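You operate a simulated robot arm through the tools that you are given. There is no shell and no other tool. Be economical: measure what you need, move in short steps, check, and stop when the job is done.

Carry out the task below with a simulated robot arm. There is one attempt and no reset: what you move stays moved.

JOB
Take the yellow-footed cylinder and put it on top of the green-footed cylinder. Open the glass door two, fetch the white tissue from the corner end of the long bench and set it on the top shelf of the glass cabinet and shut the two again. Take the 250 ml measuring flask from the corner end of the long bench and put it on the green tray. Open the tiles drawer, put the blue cloth on the corner end of the long bench away in the inside of the tiles drawer and shut the drawer again. Stack the jar marked "S-352" from the bench in front of the hot plates on top of the jar labelled "S-316". Do these in any order. Set down upright: yellow-footed cylinder, white tissue, measuring flask.
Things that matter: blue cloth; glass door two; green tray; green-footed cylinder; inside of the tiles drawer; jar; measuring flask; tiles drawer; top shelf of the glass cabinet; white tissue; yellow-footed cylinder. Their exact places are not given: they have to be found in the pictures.

Only the result counts: the job must be done as asked and must still hold three seconds after the hand-in. Knocking over, shifting, dropping, spilling or breaking anything else fails it. Flat cloth is picked up by pressing the open fingertips on it (5 to 10 N) and closing them slowly along it; thin cloth reads only 2 to 8 mm in the jaws.

ROBOT AND FRAMES
A 7-joint arm with a two-finger parallel gripper on a trunk, on a base that drives. Base frame: it is fixed to the floor where the robot stands at the start and does not move with it; the origin is under the middle of the robot, x ahead of it, y to its left, z up. Units: m, degrees, N and s.
Its first joint turns from -166.0 to 166.0 degrees. Places, roughly: blue cloth (11x8x3 cm) [0.4, -0.9, 0.8]; glass door two [-4.1, 0.2, 1.3]; green tray (17x12x3 cm) [0.1, -0.9, 0.8]; green-footed cylinder [0.5, 0.25, 1.25]; inside of the tiles drawer [-0.7, 2.8, 0.6]; jar [-0.5, -0.5, 0.75]; measuring flask [0.25, -0.75, 0.75]; tiles drawer [-0.7, 2.7, 0.7]; top shelf of the glass cabinet [-4.3, 0, 1.5]; white tissue (10x4x7 cm) [0.4, -0.6, 0.8]; yellow-footed cylinder [0.5, 0, 1.25]. Payload 4.4 kg.
The tool frame sits at the grasp point between the pads (the TCP): z along the fingers, y along the line on which they close. The tips reach 0.023 m beyond it. The gripper opens to 0.094 m. The fingers are 0.038 m wide and 0.01 m thick; the gripper's body (0.054 by 0.096 m) begins 0.039 m behind the TCP.
Orientation is that of the tool frame in the base frame, as [roll, pitch, yaw] about the fixed x, y, z axes, in that order (R = Rz(yaw) Ry(pitch) Rx(roll)). With the fingers straight down and closing along the base's y, the tool's x points along the base's -x, its y along +y and its z along -z.

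CONTROLS
- The arm moves only by the tool jog_arm. Its argument "series" is a list of rows, each an object of numbers (a shift or turn left out is 0, a gripper value left out holds the last): "fingers": the finger opening in m, from 0 to 0.094; "dx", "dy", "dz": the shift along the tool's x, y, z in units of 30 mm (1.0 is 30 mm); "ax", "ay", "az": the turn, a rotation vector about the tool's x, y, z in units of 8 degrees (1.0 is 8 degrees). In form: [{"fingers": .., "dx": .., "dy": .., "dz": .., "ax": .., "ay": .., "az": ..}, ...]. A call has 1 to 10 rows; each row shifts and turns the commanded pose from where the row before left it, along the tool's axes as they then stand. A call with a number of a shift or a turn outside -1 to 1 is refused whole. Each row takes 0.2 s and may step no farther than 0.05 m and 8.6 degrees from the row before; otherwise, or with a gripper value out of range, the whole call is refused. A pose out of reach is approached as far as the arm can. The call stops where the force on the tool passes 40 N (or 10 N more than at its start, if that is more) or the arm is blocked; 0.2 s more then pass. Each finger travels about 0.108 m/s and halts on what it meets, pressing with about 44 N; the grip force reading is that of the motor and also rises with nothing between the fingers. The clock runs only during rows and for 0.2 s after the last one: add rows that do not move to give the fingers time. It gives the time, the measured TCP pose, the force on the tool (base axes), the opening and the grip force at its end, in the units of the frame above (readings bear some noise), with the torque about the TCP (base axes, N m) and any sound that the robot's microphone picked up.
- Cameras (640 x 400 px; columns grow to the right, rows downward): "scene" is now at [0.1528, 0.1564, 1.4891]; the picture's right is [-0.84, -0.55, 0.00], its down [-0.20, 0.30, -0.93] and it looks along [0.51, -0.78, -0.36] (base axes); focal length 214 px, centre (320, 200). "wrist" rides on the gripper at [0.086, 0.016, -0.074] in the tool frame; the picture's right is [-0.18, 0.98, 0.00], its down [-0.58, -0.11, -0.81] and it looks along [-0.79, -0.15, 0.59] (tool axes); focal length 243 px, centre (320, 200).
- snapshot(camera): a new picture of that camera. No time passes.
- drive_base(legs): drives the robot by 1 to 6 legs, each [ahead, left, turn to the left] in m, m and degrees, along the robot's own axes; the way and the turn of a leg run together, so that a leg with both is an arc; at most 1.5 m and 180 degrees a leg. The arm and the cameras ride along, it lands a little off, and it stops where it bumps. It gives what a move gives.
- turn_head(pan, tilt): turns the head with the scene camera to pan (to the left, within 120 degrees either way) and tilt (down, from -29 to 69), counted from straight ahead of the robot. It gives what a move gives.
- probe_pixels(camera, pixels): for up to 12 pixels [column, row] of the newest picture of that camera ("zoom" is the newest enlarged one), the place [x, y, z] in the base frame of the surface seen there, good to about 0.002 m. No time passes.
- close_up(camera, box): a new picture of the part [left, top, right, bottom] of that camera's present view, enlarged. No time passes.
- close_job(): hands the job in; it is judged then, once.

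Work in short steps. Measure before you move; look again where a grasp or a placing could have gone wrong, and mend it. You have 138 turns and 154 pictures in all, those below and enlarged ones among them. Open the gripper and draw the arm clear of the work before you hand the job in, unless the task says otherwise; then end with one line.

The tools are called after "Call:" as a command line: name --argument value ..., lists and objects as JSON in quotes. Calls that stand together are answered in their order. jog_arm: Moves the arm, as the interface text tells. Its arguments: {"type":"object","properties":{"series":{"type":"array","items":{"type":"object","properties":{"fingers":{"type":"number"},"dx":{"type":"number"},"dy":{"type":"number"},"dz":{"type":"number"},"ax":{"type":"number"},"ay":{"type":"number"},"az":{"type":"number"}}}}},"required":["series"]} The other tools are called the same way: drive_base (legs) drives the base; turn_head (pan, tilt) turns the head that bears the scene camera; snapshot (camera) takes a picture; probe_pixels (camera, pixels) gives the place of the surface under pixels of a picture; close_up (camera, box) takes an enlarged picture of a part of a camera's view; close_job () hands the job in.

At the start:

```text
time_s: 0.0
tcp_pos: [-0.1114, -0.4625, 1.5287]
orientation: [180.0, 0.0, 180.0]
contact_force: [0.0, -0.6, -0.9]
wrist_torque: [0.02, -0.01, 0.0]
gripper_width: 0.0941
finger_force: 0.1
robot x, y, heading: [0.0033, 0.0015, -0.0]
head pan, tilt: [-56.6, 21.3]
```

scene: 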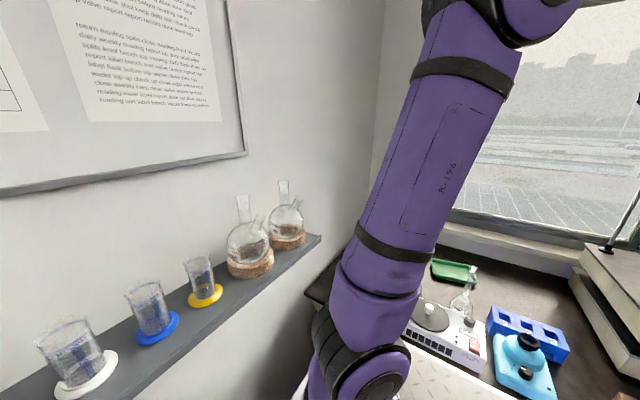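
wrist: 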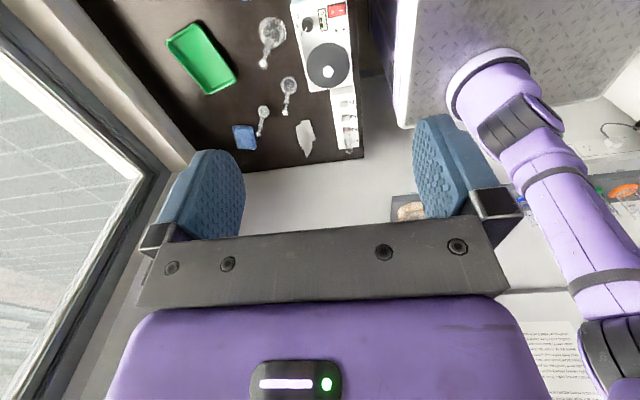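

I see a shelf with footed cylinders on the left and the bench on the right. I turn the head to look straight ahead at the shelf.

Call:
turn_head --pan 10 --tilt 25

Call:
snapshot --camera "scene"

Call:
close_up --camera "wrist" --box '[160, 0, 400, 170]'

```text
time_s: 1.4
tcp_pos: [-0.112, -0.463, 1.5286]
orientation: [-180.0, 0.0, -179.9]
contact_force: [0.7, 1.4, 0.4]
wrist_torque: [-0.01, 0.0, 0.02]
gripper_width: 0.0939
finger_force: 0.1
robot x, y, heading: [0.0022, -0.0008, -0.1]
head pan, tilt: [10.0, 25.0]
```

```text
151 pictures are left
```

scene: 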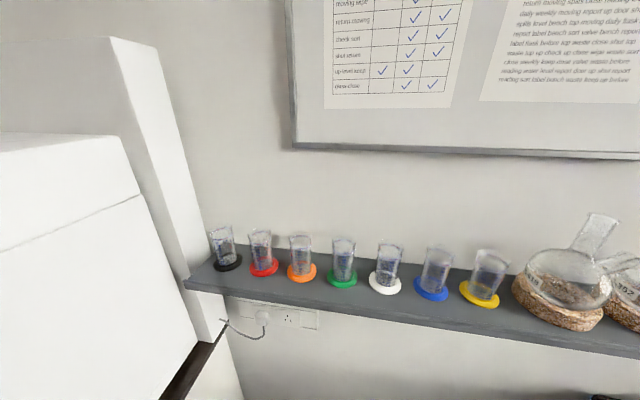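

```text
2.35 times, centred on (280, 85) of wrist
```

zoom: 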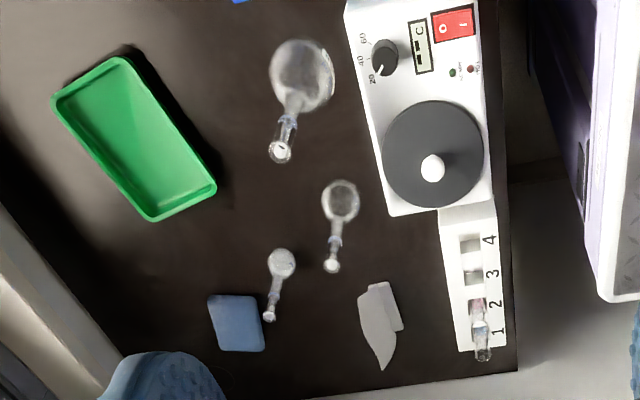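

The yellow-footed cylinder is near (483,280) and the green one near (343,265). I enlarge and probe the rims, feet and shelf.

Call:
close_up --camera "scene" --box '[310, 220, 550, 370]'

Call:
probe_pixels --camera "scene" --pixels '[[480, 303], [462, 290], [498, 296], [487, 252], [482, 275], [342, 285], [329, 277], [357, 278], [343, 240], [344, 262], [410, 300], [400, 312]]'

```text
2.67 times, centred on (430, 295) of scene
```

zoom: 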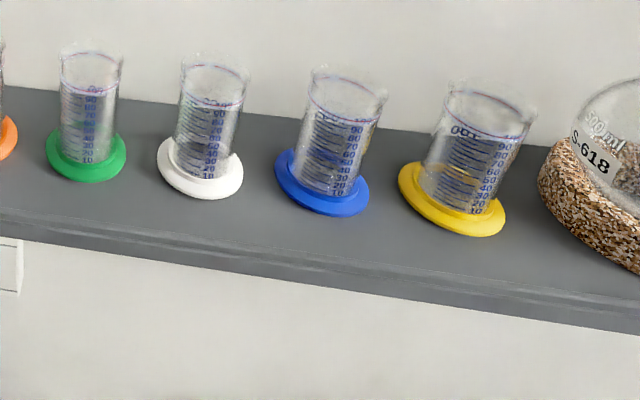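

```text
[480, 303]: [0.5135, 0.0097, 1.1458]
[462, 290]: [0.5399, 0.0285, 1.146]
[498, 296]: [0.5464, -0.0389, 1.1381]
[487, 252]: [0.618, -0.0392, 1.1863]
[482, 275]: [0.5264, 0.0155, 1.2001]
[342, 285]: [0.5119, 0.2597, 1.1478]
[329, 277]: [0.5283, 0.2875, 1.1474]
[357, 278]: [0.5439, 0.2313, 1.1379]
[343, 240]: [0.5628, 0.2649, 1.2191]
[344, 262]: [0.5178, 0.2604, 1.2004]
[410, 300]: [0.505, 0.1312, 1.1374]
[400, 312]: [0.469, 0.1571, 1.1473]
```

I probe the feet and rims in the enlarged picture.

Call:
probe_pixels --camera "zoom" --pixels '[[402, 182], [500, 224], [450, 228], [432, 180], [470, 165], [490, 100], [484, 115], [450, 96], [50, 148], [122, 158], [85, 177], [90, 75]]'

Call:
probe_pixels --camera "scene" --pixels '[[500, 330], [300, 290], [195, 285], [225, 300], [640, 350], [200, 320], [160, 250], [540, 300]]'

```text
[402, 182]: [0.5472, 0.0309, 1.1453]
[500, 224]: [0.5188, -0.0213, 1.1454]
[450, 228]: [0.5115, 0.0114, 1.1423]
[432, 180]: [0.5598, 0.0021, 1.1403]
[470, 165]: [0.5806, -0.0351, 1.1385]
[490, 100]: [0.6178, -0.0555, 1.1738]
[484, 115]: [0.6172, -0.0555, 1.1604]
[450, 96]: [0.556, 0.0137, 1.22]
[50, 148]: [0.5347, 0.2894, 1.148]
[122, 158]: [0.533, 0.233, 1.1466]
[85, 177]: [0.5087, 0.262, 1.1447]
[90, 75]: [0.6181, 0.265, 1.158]
```

```text
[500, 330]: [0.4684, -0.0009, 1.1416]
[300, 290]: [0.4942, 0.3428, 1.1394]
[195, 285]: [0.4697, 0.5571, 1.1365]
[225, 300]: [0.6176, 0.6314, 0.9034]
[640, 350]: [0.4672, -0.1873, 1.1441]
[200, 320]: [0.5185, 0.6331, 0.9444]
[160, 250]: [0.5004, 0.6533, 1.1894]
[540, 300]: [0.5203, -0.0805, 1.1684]
```

Feet: yellow centre ≈ (0.540, 0.002), green ≈ (0.538, 0.261), shelf z ≈ 1.139. Next I look at the bench on the right.

Call:
turn_head --pan -75 --tilt 40

Call:
snapshot --camera "scene"

```text
time_s: 3.0
tcp_pos: [-0.1114, -0.4623, 1.5274]
orientation: [180.0, 0.0, 180.0]
contact_force: [0.5, 0.5, -0.2]
wrist_torque: [-0.01, 0.0, 0.0]
gripper_width: 0.094
finger_force: 0.0
robot x, y, heading: [0.001, -0.0017, 0.0]
head pan, tilt: [-75.0, 40.0]
```

```text
148 pictures are left
```

scene: 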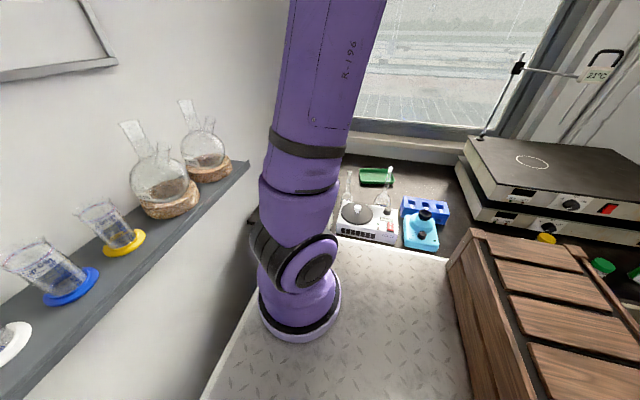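

The arm blocks part of the view; I probe to understand the layout of bench, deck and crate.

Call:
probe_pixels --camera "scene" --pixels '[[300, 330], [400, 330], [460, 370], [480, 320], [360, 170], [380, 240], [420, 240], [425, 205], [545, 240], [602, 270], [460, 240], [240, 390]]'

Call:
turn_head --pan -115 --tilt 40

Call:
snapshot --camera "scene"

```text
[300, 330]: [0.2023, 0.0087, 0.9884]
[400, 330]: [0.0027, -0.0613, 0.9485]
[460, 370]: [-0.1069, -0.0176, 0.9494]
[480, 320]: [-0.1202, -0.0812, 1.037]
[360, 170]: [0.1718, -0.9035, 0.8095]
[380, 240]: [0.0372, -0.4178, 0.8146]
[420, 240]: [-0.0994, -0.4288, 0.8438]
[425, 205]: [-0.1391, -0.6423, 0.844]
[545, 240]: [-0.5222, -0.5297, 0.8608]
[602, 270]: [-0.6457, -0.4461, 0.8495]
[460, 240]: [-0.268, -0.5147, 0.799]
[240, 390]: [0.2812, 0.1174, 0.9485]
```

```text
time_s: 4.0
tcp_pos: [-0.1123, -0.4616, 1.5289]
orientation: [-180.0, 0.0, -180.0]
contact_force: [-0.1, 0.5, -0.2]
wrist_torque: [-0.02, -0.02, -0.03]
gripper_width: 0.094
finger_force: 0.0
robot x, y, heading: [-0.003, 0.0012, 0.1]
head pan, tilt: [-115.0, 40.0]
```

```text
147 pictures are left
```

scene: 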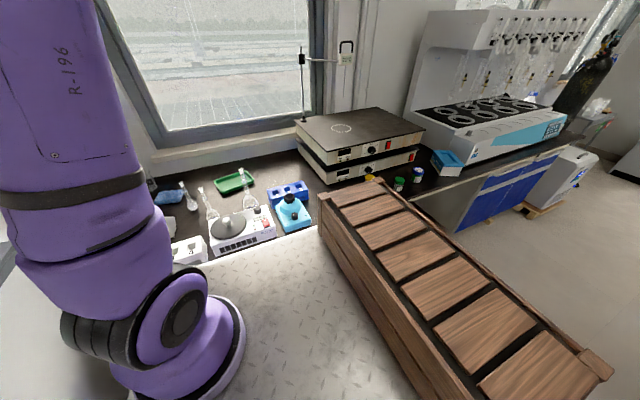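

I probe the objects on the bench using the wrist view (tray at (200,55), flasks near (270,30), (288,85), (263,110); cloth (245,138); tissue (305,138)).

Call:
probe_pixels --camera "wrist" --pixels '[[170, 42], [210, 28], [235, 80], [205, 60], [245, 138], [300, 125], [308, 150], [270, 60], [380, 130], [410, 100], [405, 30], [330, 60]]'

Call:
probe_pixels --camera "zoom" --pixels '[[280, 150], [285, 120], [300, 75], [333, 262], [340, 200], [270, 312], [282, 262], [375, 300], [380, 350], [397, 310], [215, 300], [262, 345]]'

Call:
close_up --camera "scene" --box '[140, 150, 340, 275]'

```text
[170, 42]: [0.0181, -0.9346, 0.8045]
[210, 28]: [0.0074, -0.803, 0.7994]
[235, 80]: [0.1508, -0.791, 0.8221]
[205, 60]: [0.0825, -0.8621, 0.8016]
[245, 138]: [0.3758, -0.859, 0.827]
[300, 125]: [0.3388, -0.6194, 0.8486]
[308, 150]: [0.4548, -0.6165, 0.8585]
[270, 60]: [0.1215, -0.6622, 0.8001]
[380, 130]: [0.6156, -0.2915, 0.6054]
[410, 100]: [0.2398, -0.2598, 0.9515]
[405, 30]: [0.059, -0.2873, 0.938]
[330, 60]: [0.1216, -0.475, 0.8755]
```

```text
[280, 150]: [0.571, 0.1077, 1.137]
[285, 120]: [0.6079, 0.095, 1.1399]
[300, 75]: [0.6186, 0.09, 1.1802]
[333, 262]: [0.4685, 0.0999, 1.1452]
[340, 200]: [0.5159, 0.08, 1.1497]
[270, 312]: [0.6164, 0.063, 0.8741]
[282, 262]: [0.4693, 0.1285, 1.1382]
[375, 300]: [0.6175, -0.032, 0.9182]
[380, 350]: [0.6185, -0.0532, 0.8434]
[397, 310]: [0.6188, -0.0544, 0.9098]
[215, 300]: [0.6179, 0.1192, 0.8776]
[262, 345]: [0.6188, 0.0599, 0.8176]
```

```text
3.20 times, centred on (240, 212) of scene
```

zoom: 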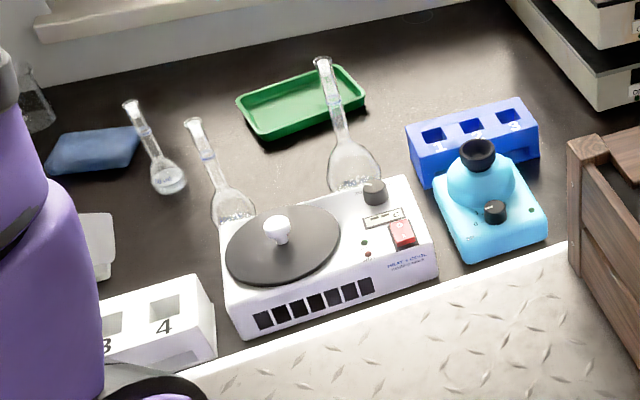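

I zoom on the flasks to read marks, and probe the arm's foot to find its upright axis.

Call:
probe_pixels --camera "scene" --pixels '[[240, 340], [215, 375], [175, 385], [225, 310], [395, 205], [600, 375], [325, 215], [250, 260], [120, 270], [350, 390]]'

Call:
close_up --camera "scene" --box '[170, 165, 270, 228]'

Call:
close_up --camera "wrist" --box '[240, 0, 320, 50]'

Call:
close_up --camera "wrist" --box '[240, 70, 320, 145]'

```text
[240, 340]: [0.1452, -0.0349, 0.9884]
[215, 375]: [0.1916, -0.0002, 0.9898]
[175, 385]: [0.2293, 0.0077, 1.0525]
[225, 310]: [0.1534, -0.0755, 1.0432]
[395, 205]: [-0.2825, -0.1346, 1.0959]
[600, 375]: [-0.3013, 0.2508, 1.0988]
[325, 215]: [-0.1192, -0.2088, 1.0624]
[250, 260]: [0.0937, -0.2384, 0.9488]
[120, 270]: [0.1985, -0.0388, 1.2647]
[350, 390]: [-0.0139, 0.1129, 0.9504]
```

```text
6.35 times, centred on (220, 196) of scene
```

zoom: 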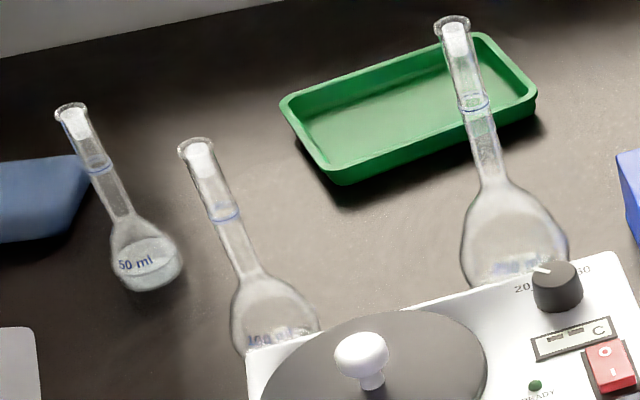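

```text
8.00 times, centred on (280, 25) of wrist
```

zoom: 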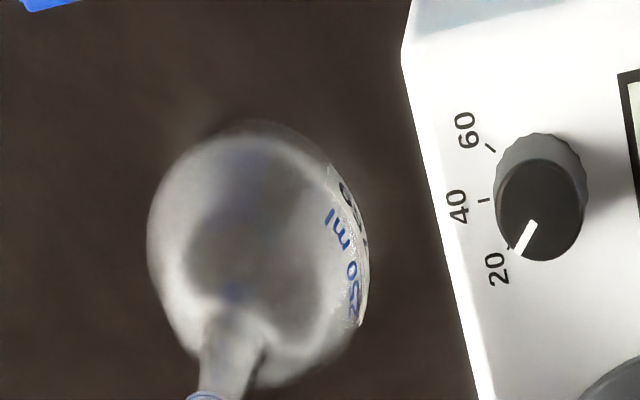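

```text
5.33 times, centred on (280, 108) of wrist
```

zoom: 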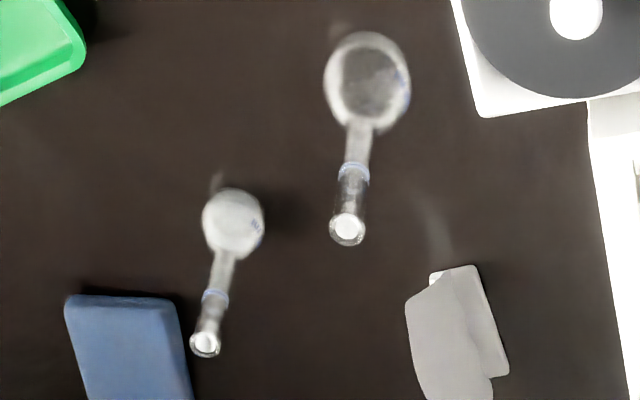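

The large flask reads 250 ml, but I will verify once the arm is out of the way. I look to the left and rear to see the room before backing up.

Call:
turn_head --pan 115 --tilt 25

Call:
snapshot --camera "scene"

Call:
turn_head --pan -120 --tilt 5

Call:
snapshot --camera "scene"

```text
time_s: 7.3
tcp_pos: [-0.1124, -0.4619, 1.5289]
orientation: [180.0, 0.0, 180.0]
contact_force: [-0.7, 0.2, -0.3]
wrist_torque: [0.03, 0.01, -0.02]
gripper_width: 0.0941
finger_force: 0.1
robot x, y, heading: [0.0006, -0.0003, -0.4]
head pan, tilt: [115.0, 25.0]
```

```text
142 pictures are left
```

scene: 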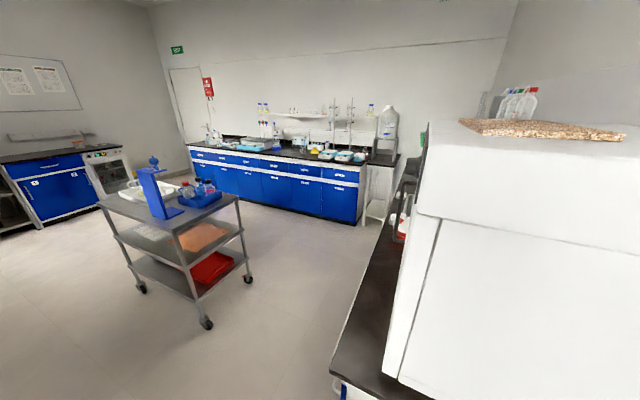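

```text
time_s: 10.7
tcp_pos: [-0.1132, -0.4623, 1.5282]
orientation: [-179.9, 0.0, 179.9]
contact_force: [0.4, -0.1, -0.8]
wrist_torque: [-0.01, -0.02, 0.01]
gripper_width: 0.0938
finger_force: 0.1
robot x, y, heading: [-0.0027, 0.0019, -0.0]
head pan, tilt: [-120.0, 5.0]
```

```text
141 pictures are left
```

scene: 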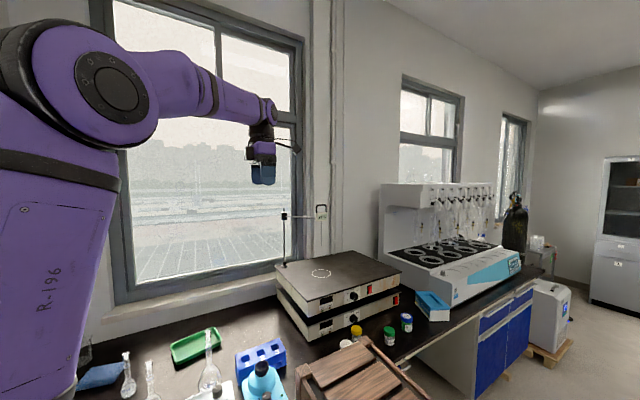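

Behind me is free, but there's a thermometer stand near where the gripper would sweep; I probe its top, the jars, the cabinet, and zoom in on the jars.

Call:
probe_pixels --camera "scene" --pixels '[[285, 214], [322, 210], [390, 333], [356, 330], [407, 320], [340, 270], [435, 200], [620, 240], [610, 300], [425, 300], [500, 360], [400, 350]]'

Call:
close_up --camera "scene" --box '[330, 300, 430, 362]'

Call:
close_up --camera "scene" --box '[560, 140, 640, 320]'

```text
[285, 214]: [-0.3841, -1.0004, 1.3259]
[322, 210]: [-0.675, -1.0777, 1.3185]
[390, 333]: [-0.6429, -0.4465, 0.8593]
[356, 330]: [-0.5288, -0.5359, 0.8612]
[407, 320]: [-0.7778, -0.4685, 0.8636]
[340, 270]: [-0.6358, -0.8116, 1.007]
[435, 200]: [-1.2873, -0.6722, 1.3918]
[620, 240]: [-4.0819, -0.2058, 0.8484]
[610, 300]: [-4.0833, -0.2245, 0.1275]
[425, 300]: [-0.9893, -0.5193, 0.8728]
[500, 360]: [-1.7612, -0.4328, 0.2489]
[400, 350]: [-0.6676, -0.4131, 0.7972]
```

```text
6.40 times, centred on (380, 331) of scene
```

zoom: 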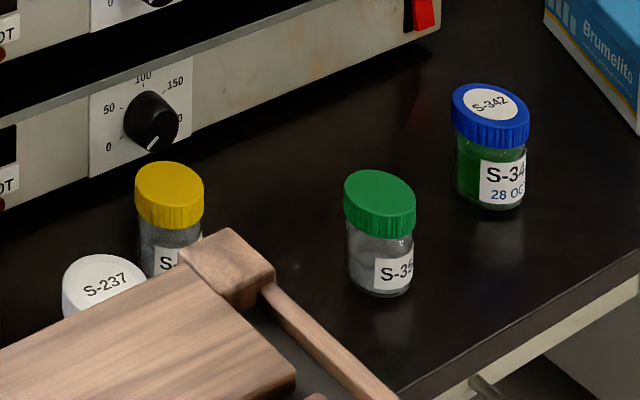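

```text
2.22 times, centred on (600, 230) of scene
```

zoom: 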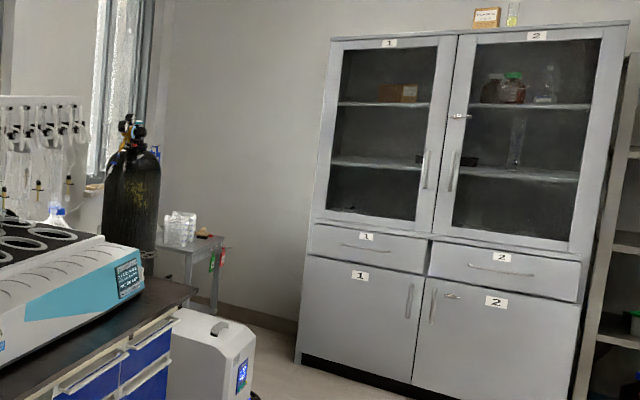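

Rod top is 1.33 m, well under the gripper (1.50). I back up 0.25 m and then swing the arm towards the shelf.

Call:
drive_base --legs '[[-0.25, 0, 0]]'

Call:
jog_arm --series '[{"dx": -1, "dy": -0.8}, {"dx": -1, "dy": -0.8}, {"dx": -1, "dy": -0.4}, {"dx": -1, "dy": -0.2}, {"dx": -1, "dy": 0}, {"dx": -1}, {"dx": -1, "dy": 0.2}, {"dx": -1, "dy": 0.3}, {"dx": -1, "dy": 0.4}, {"dx": -1, "dy": 0.5}]'

```text
time_s: 12.5
tcp_pos: [-0.3627, -0.4636, 1.5269]
orientation: [180.0, 0.0, -179.9]
contact_force: [0.8, 1.2, 0.5]
wrist_torque: [-0.02, 0.0, 0.02]
gripper_width: 0.0939
finger_force: 0.1
robot x, y, heading: [-0.2523, -0.002, 0.0]
head pan, tilt: [-120.0, 5.0]
```

```text
time_s: 14.7
tcp_pos: [-0.0629, -0.4883, 1.5292]
orientation: [180.0, -0.1, -179.9]
contact_force: [-0.1, 0.0, 0.0]
wrist_torque: [0.01, -0.03, -0.01]
gripper_width: 0.0941
finger_force: 0.1
robot x, y, heading: [-0.2519, -0.002, -0.1]
head pan, tilt: [-120.0, 5.0]
```

Works. I continue the arc towards the front of the yellow cylinder, keeping z 1.53.

Call:
jog_arm --series '[{"dx": -1, "dy": 0.1}, {"dx": -1, "dy": 0.1}, {"dx": -1, "dy": 0.2}, {"dx": -1, "dy": 0.4}, {"dx": -1, "dy": 0.6}, {"dx": -1, "dy": 0.8}, {"dx": -1, "dy": 1}, {"dx": -1, "dy": 1}, {"dx": -1, "dy": 1}, {"dx": -1, "dy": 1}]'

Call:
jog_arm --series '[{"dx": -1, "dy": 1, "fingers": 0.06}, {"dx": -1, "dy": 1}, {"dx": -1, "dy": 1}, {"dx": -0.9, "dy": 1}, {"dx": -0.8, "dy": 1}, {"dx": -0.6, "dy": 1}, {"dx": -0.5, "dy": 1}, {"dx": -0.5, "dy": 1}, {"dx": -0.4, "dy": 1}]'

Call:
turn_head --pan -10 --tilt 15

Call:
snapshot --camera "scene"

Call:
snapshot --camera "wrist"

```text
time_s: 16.9
tcp_pos: [0.2365, -0.3004, 1.53]
orientation: [-180.0, 0.1, 180.0]
contact_force: [-0.8, -0.8, 0.7]
wrist_torque: [-0.01, -0.04, -0.01]
gripper_width: 0.0938
finger_force: 0.1
robot x, y, heading: [-0.254, 0.0002, 0.5]
head pan, tilt: [-120.0, 5.0]
```

```text
time_s: 18.9
tcp_pos: [0.4377, -0.0296, 1.5288]
orientation: [179.9, 0.1, -179.9]
contact_force: [-0.3, -0.6, 0.1]
wrist_torque: [0.04, -0.01, -0.02]
gripper_width: 0.0598
finger_force: 0.0
robot x, y, heading: [-0.2533, 0.0034, 0.1]
head pan, tilt: [-120.0, 5.0]
```

```text
time_s: 20.8
tcp_pos: [0.4374, -0.0298, 1.5287]
orientation: [180.0, 0.1, -179.9]
contact_force: [-0.4, -0.1, 0.2]
wrist_torque: [-0.02, -0.03, -0.02]
gripper_width: 0.0601
finger_force: 0.1
robot x, y, heading: [-0.2538, -0.001, 0.2]
head pan, tilt: [-10.0, 15.0]
```

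```text
138 pictures are left
```

scene: 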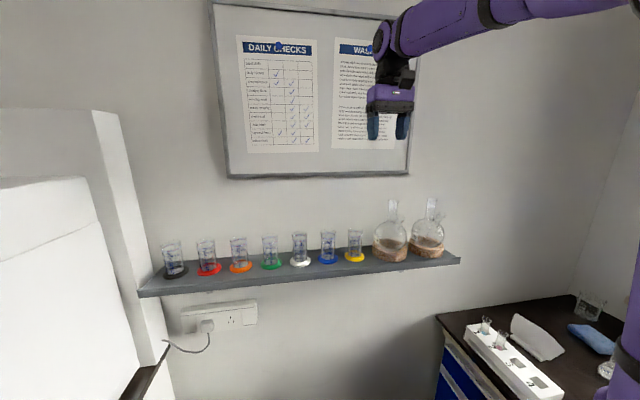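

```text
137 pictures are left
```

wrist: 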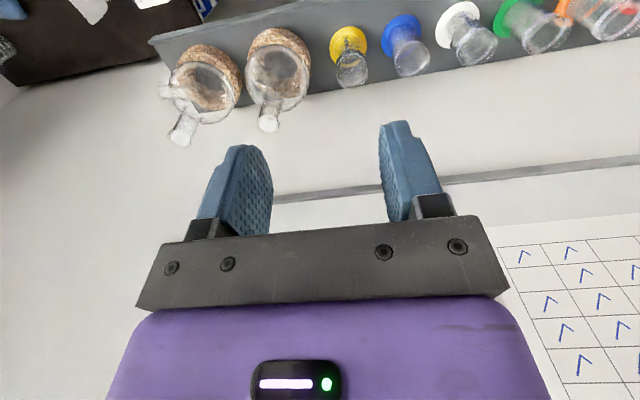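

The path to the yellow cylinder is clear so far. I zoom in on it and probe feet, rims and the flask next to it.

Call:
close_up --camera "scene" --box '[250, 180, 450, 280]'

Call:
probe_pixels --camera "wrist" --pixels '[[331, 45], [366, 40], [348, 28], [349, 60], [351, 70], [497, 20], [509, 25], [250, 90], [268, 120], [310, 75], [262, 32], [282, 90]]'

```text
3.20 times, centred on (350, 230) of scene
```

zoom: 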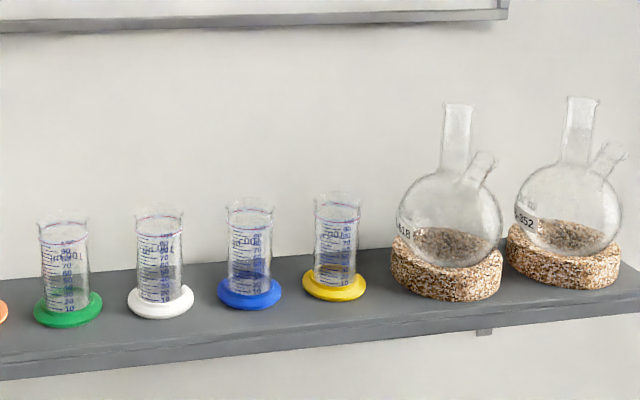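

```text
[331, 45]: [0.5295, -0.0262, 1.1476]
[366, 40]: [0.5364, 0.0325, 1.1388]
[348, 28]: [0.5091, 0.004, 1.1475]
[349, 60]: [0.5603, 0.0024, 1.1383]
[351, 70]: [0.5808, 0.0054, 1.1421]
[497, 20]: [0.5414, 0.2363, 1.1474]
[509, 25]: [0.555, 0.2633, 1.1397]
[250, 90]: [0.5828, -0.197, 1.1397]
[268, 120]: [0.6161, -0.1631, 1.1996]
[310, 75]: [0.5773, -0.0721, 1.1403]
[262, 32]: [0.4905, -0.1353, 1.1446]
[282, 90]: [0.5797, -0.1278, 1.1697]
```

I move over the yellow cylinder (0.539, 0.002) with opening 0.052 and descend to z≈1.27, then check.

Call:
jog_arm --series '[{"fingers": 0.052, "dx": -0.85, "dy": 0.265}, {"dx": -0.85, "dy": 0.265}, {"dx": -0.85, "dy": 0.265}, {"dx": -0.84, "dy": 0.265}, {"dz": 1}, {"dz": 1}, {"dz": 1}, {"dz": 1}, {"dz": 1}]'

Call:
jog_arm --series '[{"dz": 1}, {"dz": 1}, {"dz": 0.8}, {}]'

Call:
close_up --camera "scene" --box '[250, 130, 450, 280]'

Call:
snapshot --camera "wrist"

```text
time_s: 22.8
tcp_pos: [0.5392, 0.0022, 1.3774]
orientation: [180.0, 0.1, -180.0]
contact_force: [-0.8, -0.5, 0.1]
wrist_torque: [-0.02, 0.0, 0.0]
gripper_width: 0.052
finger_force: 0.1
robot x, y, heading: [-0.2516, -0.0024, 0.0]
head pan, tilt: [-10.0, 15.0]
```

```text
time_s: 23.8
tcp_pos: [0.539, 0.0026, 1.2938]
orientation: [180.0, 0.1, -179.9]
contact_force: [0.3, 0.5, 0.3]
wrist_torque: [-0.01, 0.03, 0.05]
gripper_width: 0.0521
finger_force: 0.1
robot x, y, heading: [-0.2499, -0.0008, 0.3]
head pan, tilt: [-10.0, 15.0]
```

```text
2.67 times, centred on (350, 205) of scene
```

zoom: 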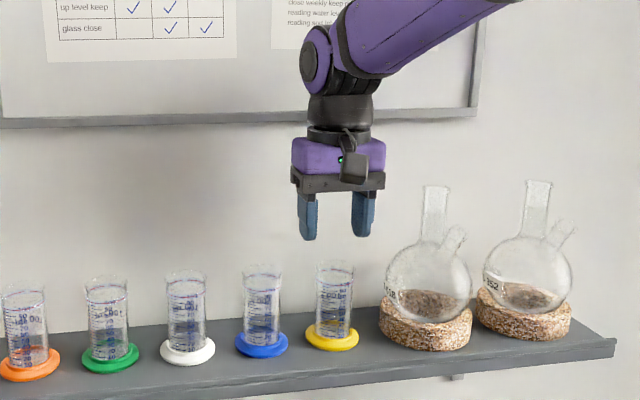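

```text
134 pictures are left
```

wrist: 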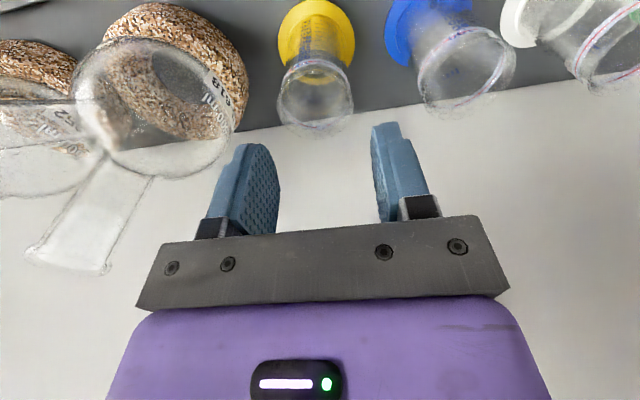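

Alignment looks good and the neck clears the gripper body. I go down to z≈1.20 with the fingers open, then close.

Call:
jog_arm --series '[{"dz": 0.8}, {"dz": 0.8}, {"dz": 0.8}, {"dz": 0.73}, {}]'

Call:
close_up --camera "scene" --box '[290, 170, 410, 280]'

```text
time_s: 24.9
tcp_pos: [0.5384, 0.0026, 1.199]
orientation: [-180.0, 0.0, -179.8]
contact_force: [0.4, 0.3, -0.4]
wrist_torque: [-0.03, 0.0, 0.0]
gripper_width: 0.0518
finger_force: 0.1
robot x, y, heading: [-0.2477, 0.0038, 0.6]
head pan, tilt: [-10.0, 15.0]
```

```text
3.64 times, centred on (350, 225) of scene
```

zoom: 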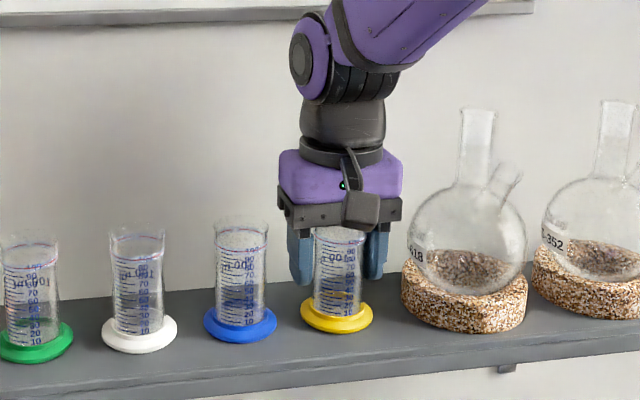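

Fingers straddle the glass. I close gently and lift.

Call:
jog_arm --series '[{"fingers": 0.045}, {"fingers": 0.038}, {"fingers": 0.03}, {}, {"dz": -0.3}]'

```text
time_s: 26.1
tcp_pos: [0.5382, 0.0037, 1.2101]
orientation: [180.0, 0.0, -179.9]
contact_force: [-0.1, -0.4, -2.0]
wrist_torque: [-0.02, -0.01, 0.0]
gripper_width: 0.0444
finger_force: 44.0
robot x, y, heading: [-0.2526, 0.0003, 0.0]
head pan, tilt: [-10.0, 15.0]
```

Held (0.044 m wide). I lift to z≈1.33 and move left to over the green one.

Call:
jog_arm --series '[{"dz": -1}, {"dz": -1}, {"dz": -1}, {"dz": -1}, {"dy": 0.85}, {"dy": 0.85}, {"dy": 0.85}, {"dy": 0.85}, {"dy": 0.85}]'

Call:
jog_arm --series '[{"dy": 0.85}, {"dy": 0.85}, {"dy": 0.85}, {"dy": 0.85}, {"dy": 0.85}, {}, {}]'

Call:
snapshot --camera "wrist"

Call:
close_up --camera "scene" --box '[190, 130, 350, 280]'

```text
time_s: 28.1
tcp_pos: [0.5394, 0.1292, 1.3297]
orientation: [179.9, 0.0, -179.8]
contact_force: [0.1, -1.0, -0.8]
wrist_torque: [0.0, 0.0, -0.02]
gripper_width: 0.0446
finger_force: 44.4
robot x, y, heading: [-0.2538, -0.0011, 0.1]
head pan, tilt: [-10.0, 15.0]
```

```text
time_s: 29.8
tcp_pos: [0.5393, 0.2585, 1.3298]
orientation: [179.9, 0.1, -179.9]
contact_force: [0.2, 0.4, -1.7]
wrist_torque: [0.0, -0.02, 0.01]
gripper_width: 0.0445
finger_force: 44.0
robot x, y, heading: [-0.2483, -0.0008, 0.1]
head pan, tilt: [-10.0, 15.0]
```

```text
132 pictures are left
```

wrist: 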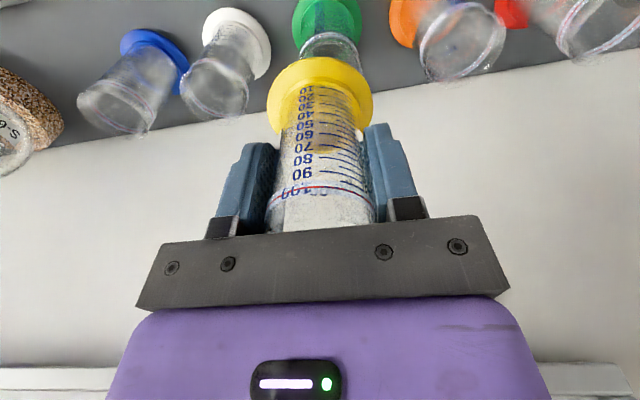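

```text
2.67 times, centred on (270, 205) of scene
```

zoom: 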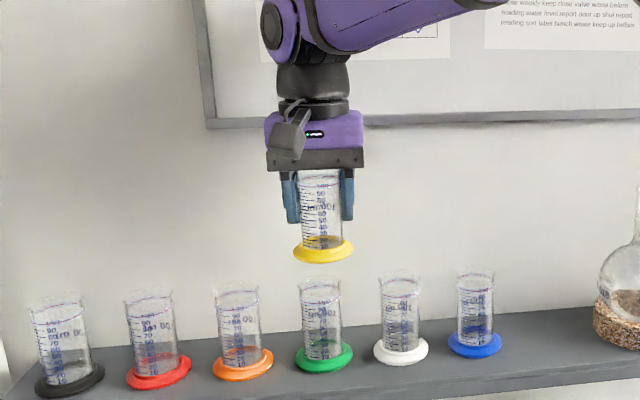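

I measure both feet in this enlarged view for the final alignment.

Call:
probe_pixels --camera "zoom" --pixels '[[295, 252], [350, 249], [322, 261], [296, 358], [349, 351], [325, 369], [322, 250], [325, 365]]'

Call:
probe_pixels --camera "wrist" --pixels '[[270, 95], [371, 88], [318, 60], [295, 28], [360, 22], [325, 35], [330, 55]]'

```text
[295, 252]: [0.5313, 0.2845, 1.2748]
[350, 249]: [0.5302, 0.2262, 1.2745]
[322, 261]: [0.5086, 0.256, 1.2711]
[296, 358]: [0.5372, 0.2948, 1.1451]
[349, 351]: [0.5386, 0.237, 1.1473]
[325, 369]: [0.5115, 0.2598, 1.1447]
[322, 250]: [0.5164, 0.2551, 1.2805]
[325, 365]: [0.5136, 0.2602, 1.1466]
```

```text
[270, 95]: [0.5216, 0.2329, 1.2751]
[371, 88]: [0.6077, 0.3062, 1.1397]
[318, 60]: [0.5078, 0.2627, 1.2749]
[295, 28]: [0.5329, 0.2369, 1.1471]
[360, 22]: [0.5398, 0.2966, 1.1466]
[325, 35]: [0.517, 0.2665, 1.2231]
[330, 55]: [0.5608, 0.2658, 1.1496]
```

Green centre is y≈0.266, the held one y≈0.256: shift +0.010 in y. Then lower 36 mm and check.

Call:
jog_arm --series '[{"dy": 0.32, "dx": -0.04}, {"dz": 0.6}, {"dz": 0.6}, {}, {}]'

Call:
close_up --camera "scene" --box '[230, 180, 310, 280]'

Call:
snapshot --camera "wrist"

```text
time_s: 30.9
tcp_pos: [0.5401, 0.2675, 1.2954]
orientation: [180.0, 0.0, -179.9]
contact_force: [2.7, 0.4, 9.0]
wrist_torque: [0.03, -0.09, 0.01]
gripper_width: 0.0446
finger_force: 44.4
robot x, y, heading: [-0.2482, -0.0016, -0.2]
head pan, tilt: [-10.0, 15.0]
```

```text
4.00 times, centred on (270, 230) of scene
```

zoom: 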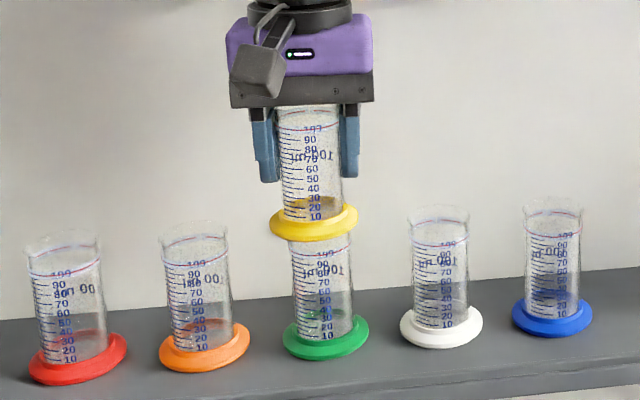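

```text
129 pictures are left
```

wrist: 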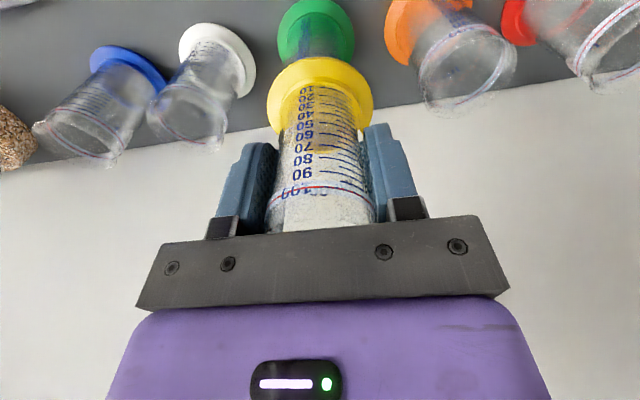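

It touches (9 N), resting on the green rim nearly centred. I open slowly to 0.056 and check before withdrawing.

Call:
jog_arm --series '[{"fingers": 0.046}, {"fingers": 0.05}, {"fingers": 0.056}, {}, {}]'

Call:
close_up --camera "scene" --box '[230, 180, 310, 280]'

```text
time_s: 32.1
tcp_pos: [0.54, 0.268, 1.2939]
orientation: [-179.9, 0.0, -179.9]
contact_force: [0.1, -0.4, 0.7]
wrist_torque: [-0.02, -0.03, 0.01]
gripper_width: 0.0558
finger_force: 0.1
robot x, y, heading: [-0.249, -0.0003, -0.2]
head pan, tilt: [-10.0, 15.0]
```

```text
4.00 times, centred on (270, 230) of scene
```

zoom: 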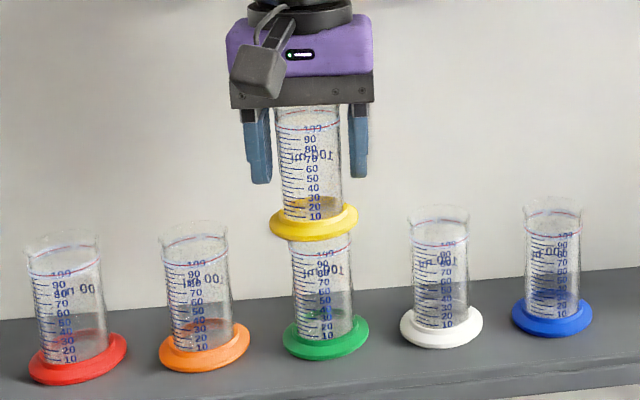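

It stands steady. I raise straight up and swing back to the right.

Call:
jog_arm --series '[{"dz": -0.8}, {"dz": -1}, {"dz": -1}, {"dz": -1}, {"dz": -1}, {"dz": -1}, {"dz": -1}, {"dz": -0.5, "dx": 0.8, "dy": -0.8}, {"dx": 0.8, "dy": -1}, {"dx": 0.8, "dy": -1}]'

Call:
jog_arm --series '[{"dy": -1, "dx": 0.3}, {"dy": -1, "dx": 0.2}, {"dy": -1}, {"dy": -1}, {"dy": -1}, {"dy": -1}, {"dy": -1}, {"dx": 0.6, "dy": -1}, {"dx": 0.8, "dy": -1}, {"dx": 1, "dy": -1}]'

Call:
jog_arm --series '[{"dx": 1, "dy": -1}, {"dx": 1, "dy": -1}, {"dx": 1, "dy": -0.8}, {"dx": 1, "dy": -0.8}, {"dx": 1, "dy": -0.4}, {"dx": 1, "dy": -0.2}, {"dx": 1}, {"dx": 1}, {"dx": 1}, {"dx": 1}]'

Call:
turn_head --pan -75 --tilt 35

Call:
snapshot --camera "scene"

Call:
snapshot --camera "wrist"

```text
time_s: 34.4
tcp_pos: [0.4685, 0.1841, 1.5114]
orientation: [180.0, -0.1, -179.9]
contact_force: [0.0, 0.9, -1.1]
wrist_torque: [-0.06, 0.05, -0.02]
gripper_width: 0.0559
finger_force: 0.1
robot x, y, heading: [-0.2525, -0.0007, 0.0]
head pan, tilt: [-10.0, 15.0]
```

```text
time_s: 36.5
tcp_pos: [0.3816, -0.1154, 1.5114]
orientation: [180.0, -0.1, -179.7]
contact_force: [1.7, 0.4, -1.3]
wrist_torque: [0.0, 0.01, -0.01]
gripper_width: 0.0559
finger_force: 0.2
robot x, y, heading: [-0.2499, -0.0007, -0.2]
head pan, tilt: [-10.0, 15.0]
```

```text
time_s: 38.8
tcp_pos: [0.0827, -0.244, 1.5126]
orientation: [180.0, 0.0, -179.9]
contact_force: [0.0, -0.8, -0.2]
wrist_torque: [0.02, 0.02, 0.02]
gripper_width: 0.0561
finger_force: 0.1
robot x, y, heading: [-0.2486, 0.0001, 0.0]
head pan, tilt: [-10.0, 15.0]
```

```text
time_s: 40.1
tcp_pos: [0.0819, -0.2433, 1.5124]
orientation: [-180.0, 0.0, -179.9]
contact_force: [-0.2, -0.1, 0.3]
wrist_torque: [0.04, 0.0, 0.04]
gripper_width: 0.056
finger_force: 0.0
robot x, y, heading: [-0.2501, 0.0001, 0.3]
head pan, tilt: [-75.0, 35.0]
```

```text
127 pictures are left
```

scene: 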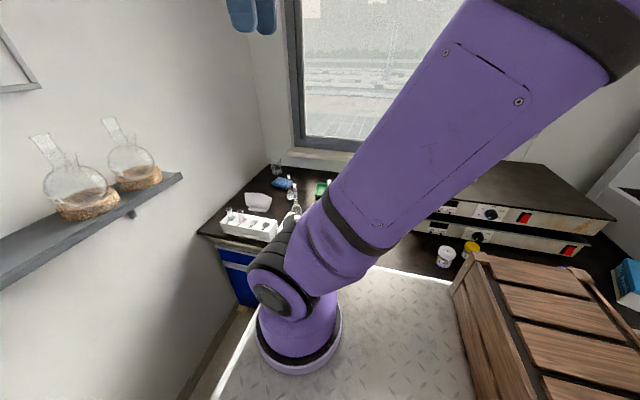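

```text
126 pictures are left
```

wrist: 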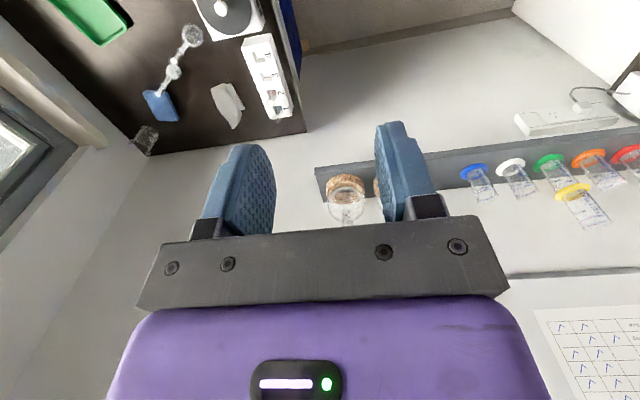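

The stack stands in the wrist view (575,195). I swing further to look along the bench at the flasks from closer.

Call:
jog_arm --series '[{"dx": 0.6, "dy": -1}, {"dx": 0.8, "dy": -1}, {"dx": 0.8, "dy": -1}, {"dx": 1, "dy": -1}, {"dx": 1, "dy": -1}, {"dx": 1, "dy": -1}, {"dx": 1, "dy": -1}, {"dx": 1, "dy": -1}, {"dx": 1, "dy": -0.8}, {"dx": 1, "dy": -0.8}]'

Call:
jog_arm --series '[{"dz": 1, "dx": 0.6}, {"dz": 1, "dx": 0.6}, {"dz": 1}, {"dz": 1}, {"dz": 1}, {"dz": 1}, {"dz": 1}, {"dz": 1}, {"dz": 0.5}]'

Call:
snapshot --camera "wrist"

Call:
snapshot --camera "scene"

```text
time_s: 42.3
tcp_pos: [-0.1941, -0.5317, 1.5123]
orientation: [179.9, -0.1, -179.9]
contact_force: [0.0, 0.2, 0.3]
wrist_torque: [-0.06, 0.05, 0.01]
gripper_width: 0.0559
finger_force: 0.1
robot x, y, heading: [-0.248, 0.0009, 0.2]
head pan, tilt: [-75.0, 35.0]
```

```text
time_s: 44.3
tcp_pos: [-0.2297, -0.5318, 1.2576]
orientation: [180.0, 0.0, -179.8]
contact_force: [-1.2, 0.3, -0.7]
wrist_torque: [-0.01, -0.01, -0.04]
gripper_width: 0.0562
finger_force: 0.0
robot x, y, heading: [-0.254, 0.0017, 0.4]
head pan, tilt: [-75.0, 35.0]
```

```text
125 pictures are left
```

wrist: 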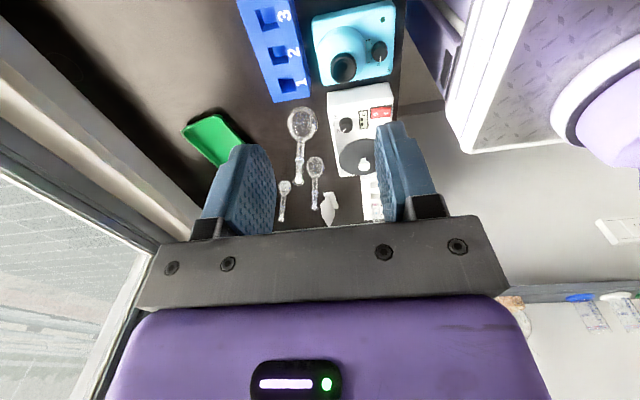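

```text
124 pictures are left
```

scene: 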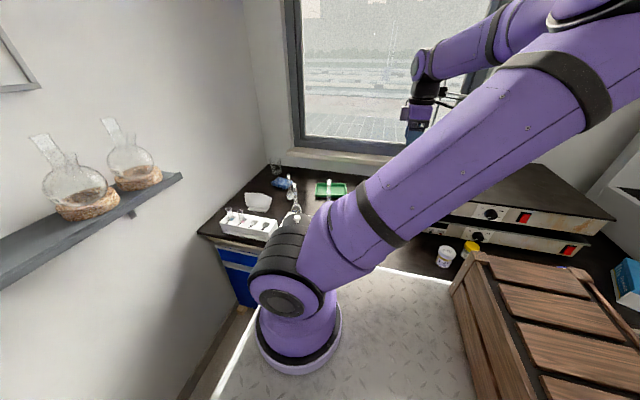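

I zoom on all three flasks in the wrist view to read their volume marks.

Call:
close_up --camera "wrist" --box '[275, 95, 335, 215]'

Call:
close_up --camera "wrist" --box '[280, 100, 325, 145]'

Call:
close_up --camera "scene" --box '[215, 155, 355, 245]'

```text
3.33 times, centred on (305, 155) of wrist
```

zoom: 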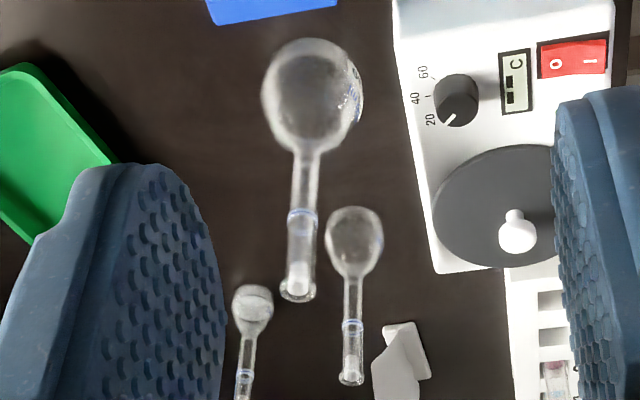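

```text
8.89 times, centred on (302, 122) of wrist
```

zoom: 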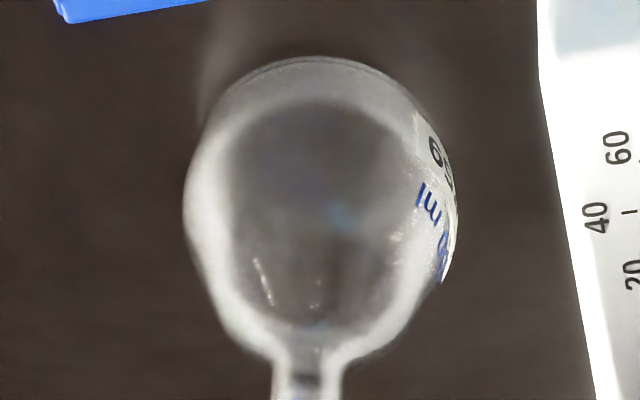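

```text
4.44 times, centred on (285, 200) of scene
```

zoom: 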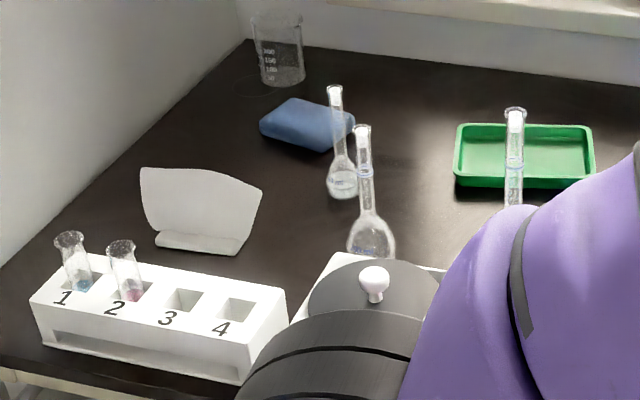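

Bulb sizes point to 50/100/250 ml; I confirm by zooming on the small and medium labels from the scene camera.

Call:
close_up --camera "scene" --box '[280, 180, 310, 215]'

Call:
close_up --camera "wrist" --box '[300, 105, 325, 130]'

```text
11.43 times, centred on (295, 198) of scene
```

zoom: 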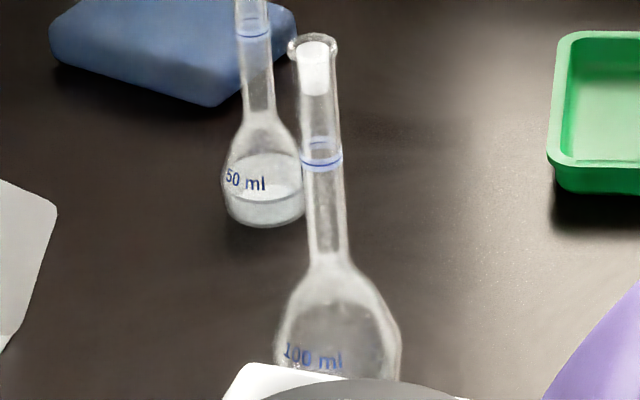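

```text
16.00 times, centred on (312, 118) of wrist
```

zoom: 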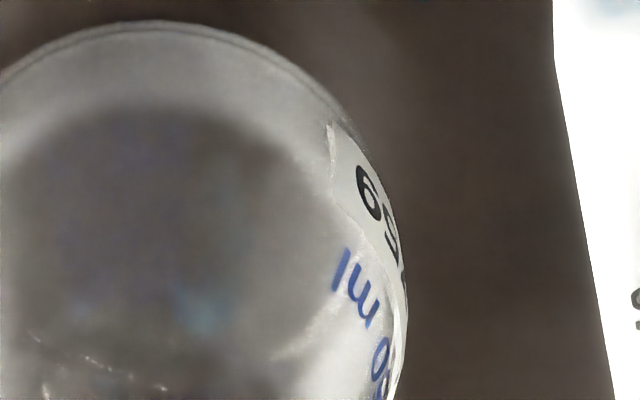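

Confirmed: small is 50, medium 100, so the big one at ≈(0.030,-0.625), top z≈1.02, is the 250 ml. I move above it at the present height and refine.

Call:
jog_arm --series '[{"dx": -0.96, "dy": -0.34}, {"dx": -0.96, "dy": -0.34}, {"dx": -0.96, "dy": -0.34}, {"dx": -0.96, "dy": -0.34}, {"dx": -0.96, "dy": -0.34}, {"dx": -0.96, "dy": -0.34}, {"dx": -0.96, "dy": -0.34}, {"dx": -0.96, "dy": -0.34}, {"dx": -0.96, "dy": -0.34}, {"dz": 0.9}]'

Call:
snapshot --camera "wrist"

Call:
snapshot --camera "scene"

```text
time_s: 46.5
tcp_pos: [0.0281, -0.623, 1.2319]
orientation: [-179.8, 0.0, -179.9]
contact_force: [0.2, 0.9, 0.2]
wrist_torque: [-0.01, 0.04, -0.02]
gripper_width: 0.0559
finger_force: 0.0
robot x, y, heading: [-0.2526, -0.0001, -0.1]
head pan, tilt: [-75.0, 35.0]
```

```text
118 pictures are left
```

wrist: 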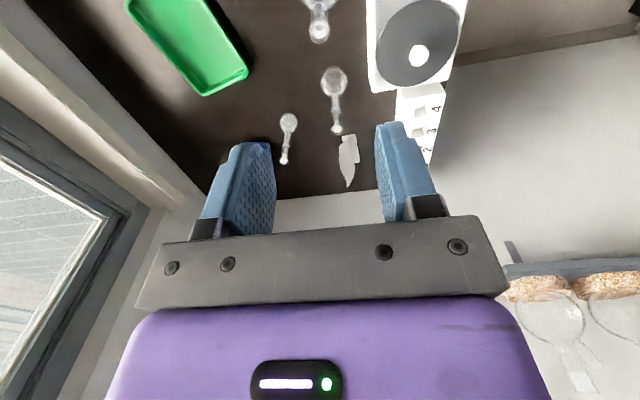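

```text
117 pictures are left
```

scene: 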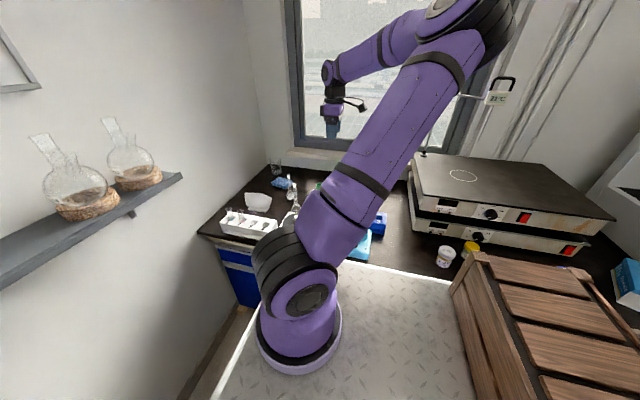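

The neck top is at about (319,32) of the wrist view. I enlarge it and probe the stopper and bulb.

Call:
close_up --camera "wrist" --box '[290, 0, 350, 60]'

Call:
probe_pixels --camera "wrist" --pixels '[[319, 32], [319, 30], [320, 36], [317, 20], [318, 8], [337, 129], [334, 80], [284, 160], [345, 150], [220, 65]]'

```text
6.67 times, centred on (320, 30) of wrist
```

zoom: 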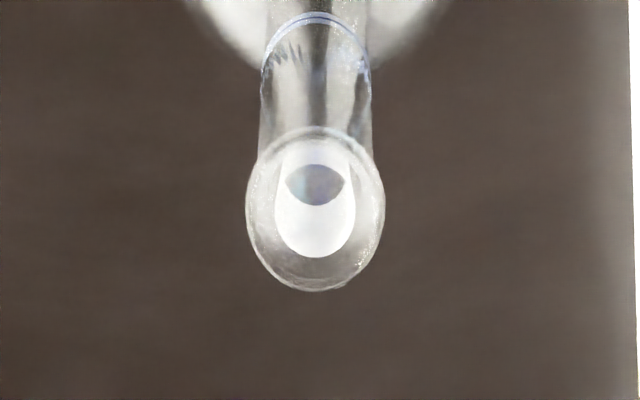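

```text
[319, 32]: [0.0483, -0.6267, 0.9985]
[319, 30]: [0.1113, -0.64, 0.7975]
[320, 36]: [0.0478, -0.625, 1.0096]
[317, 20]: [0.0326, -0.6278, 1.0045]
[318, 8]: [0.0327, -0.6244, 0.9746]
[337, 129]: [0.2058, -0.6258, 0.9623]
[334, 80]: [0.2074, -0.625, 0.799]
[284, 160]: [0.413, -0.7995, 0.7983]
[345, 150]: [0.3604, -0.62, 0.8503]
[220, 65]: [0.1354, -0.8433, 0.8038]
```

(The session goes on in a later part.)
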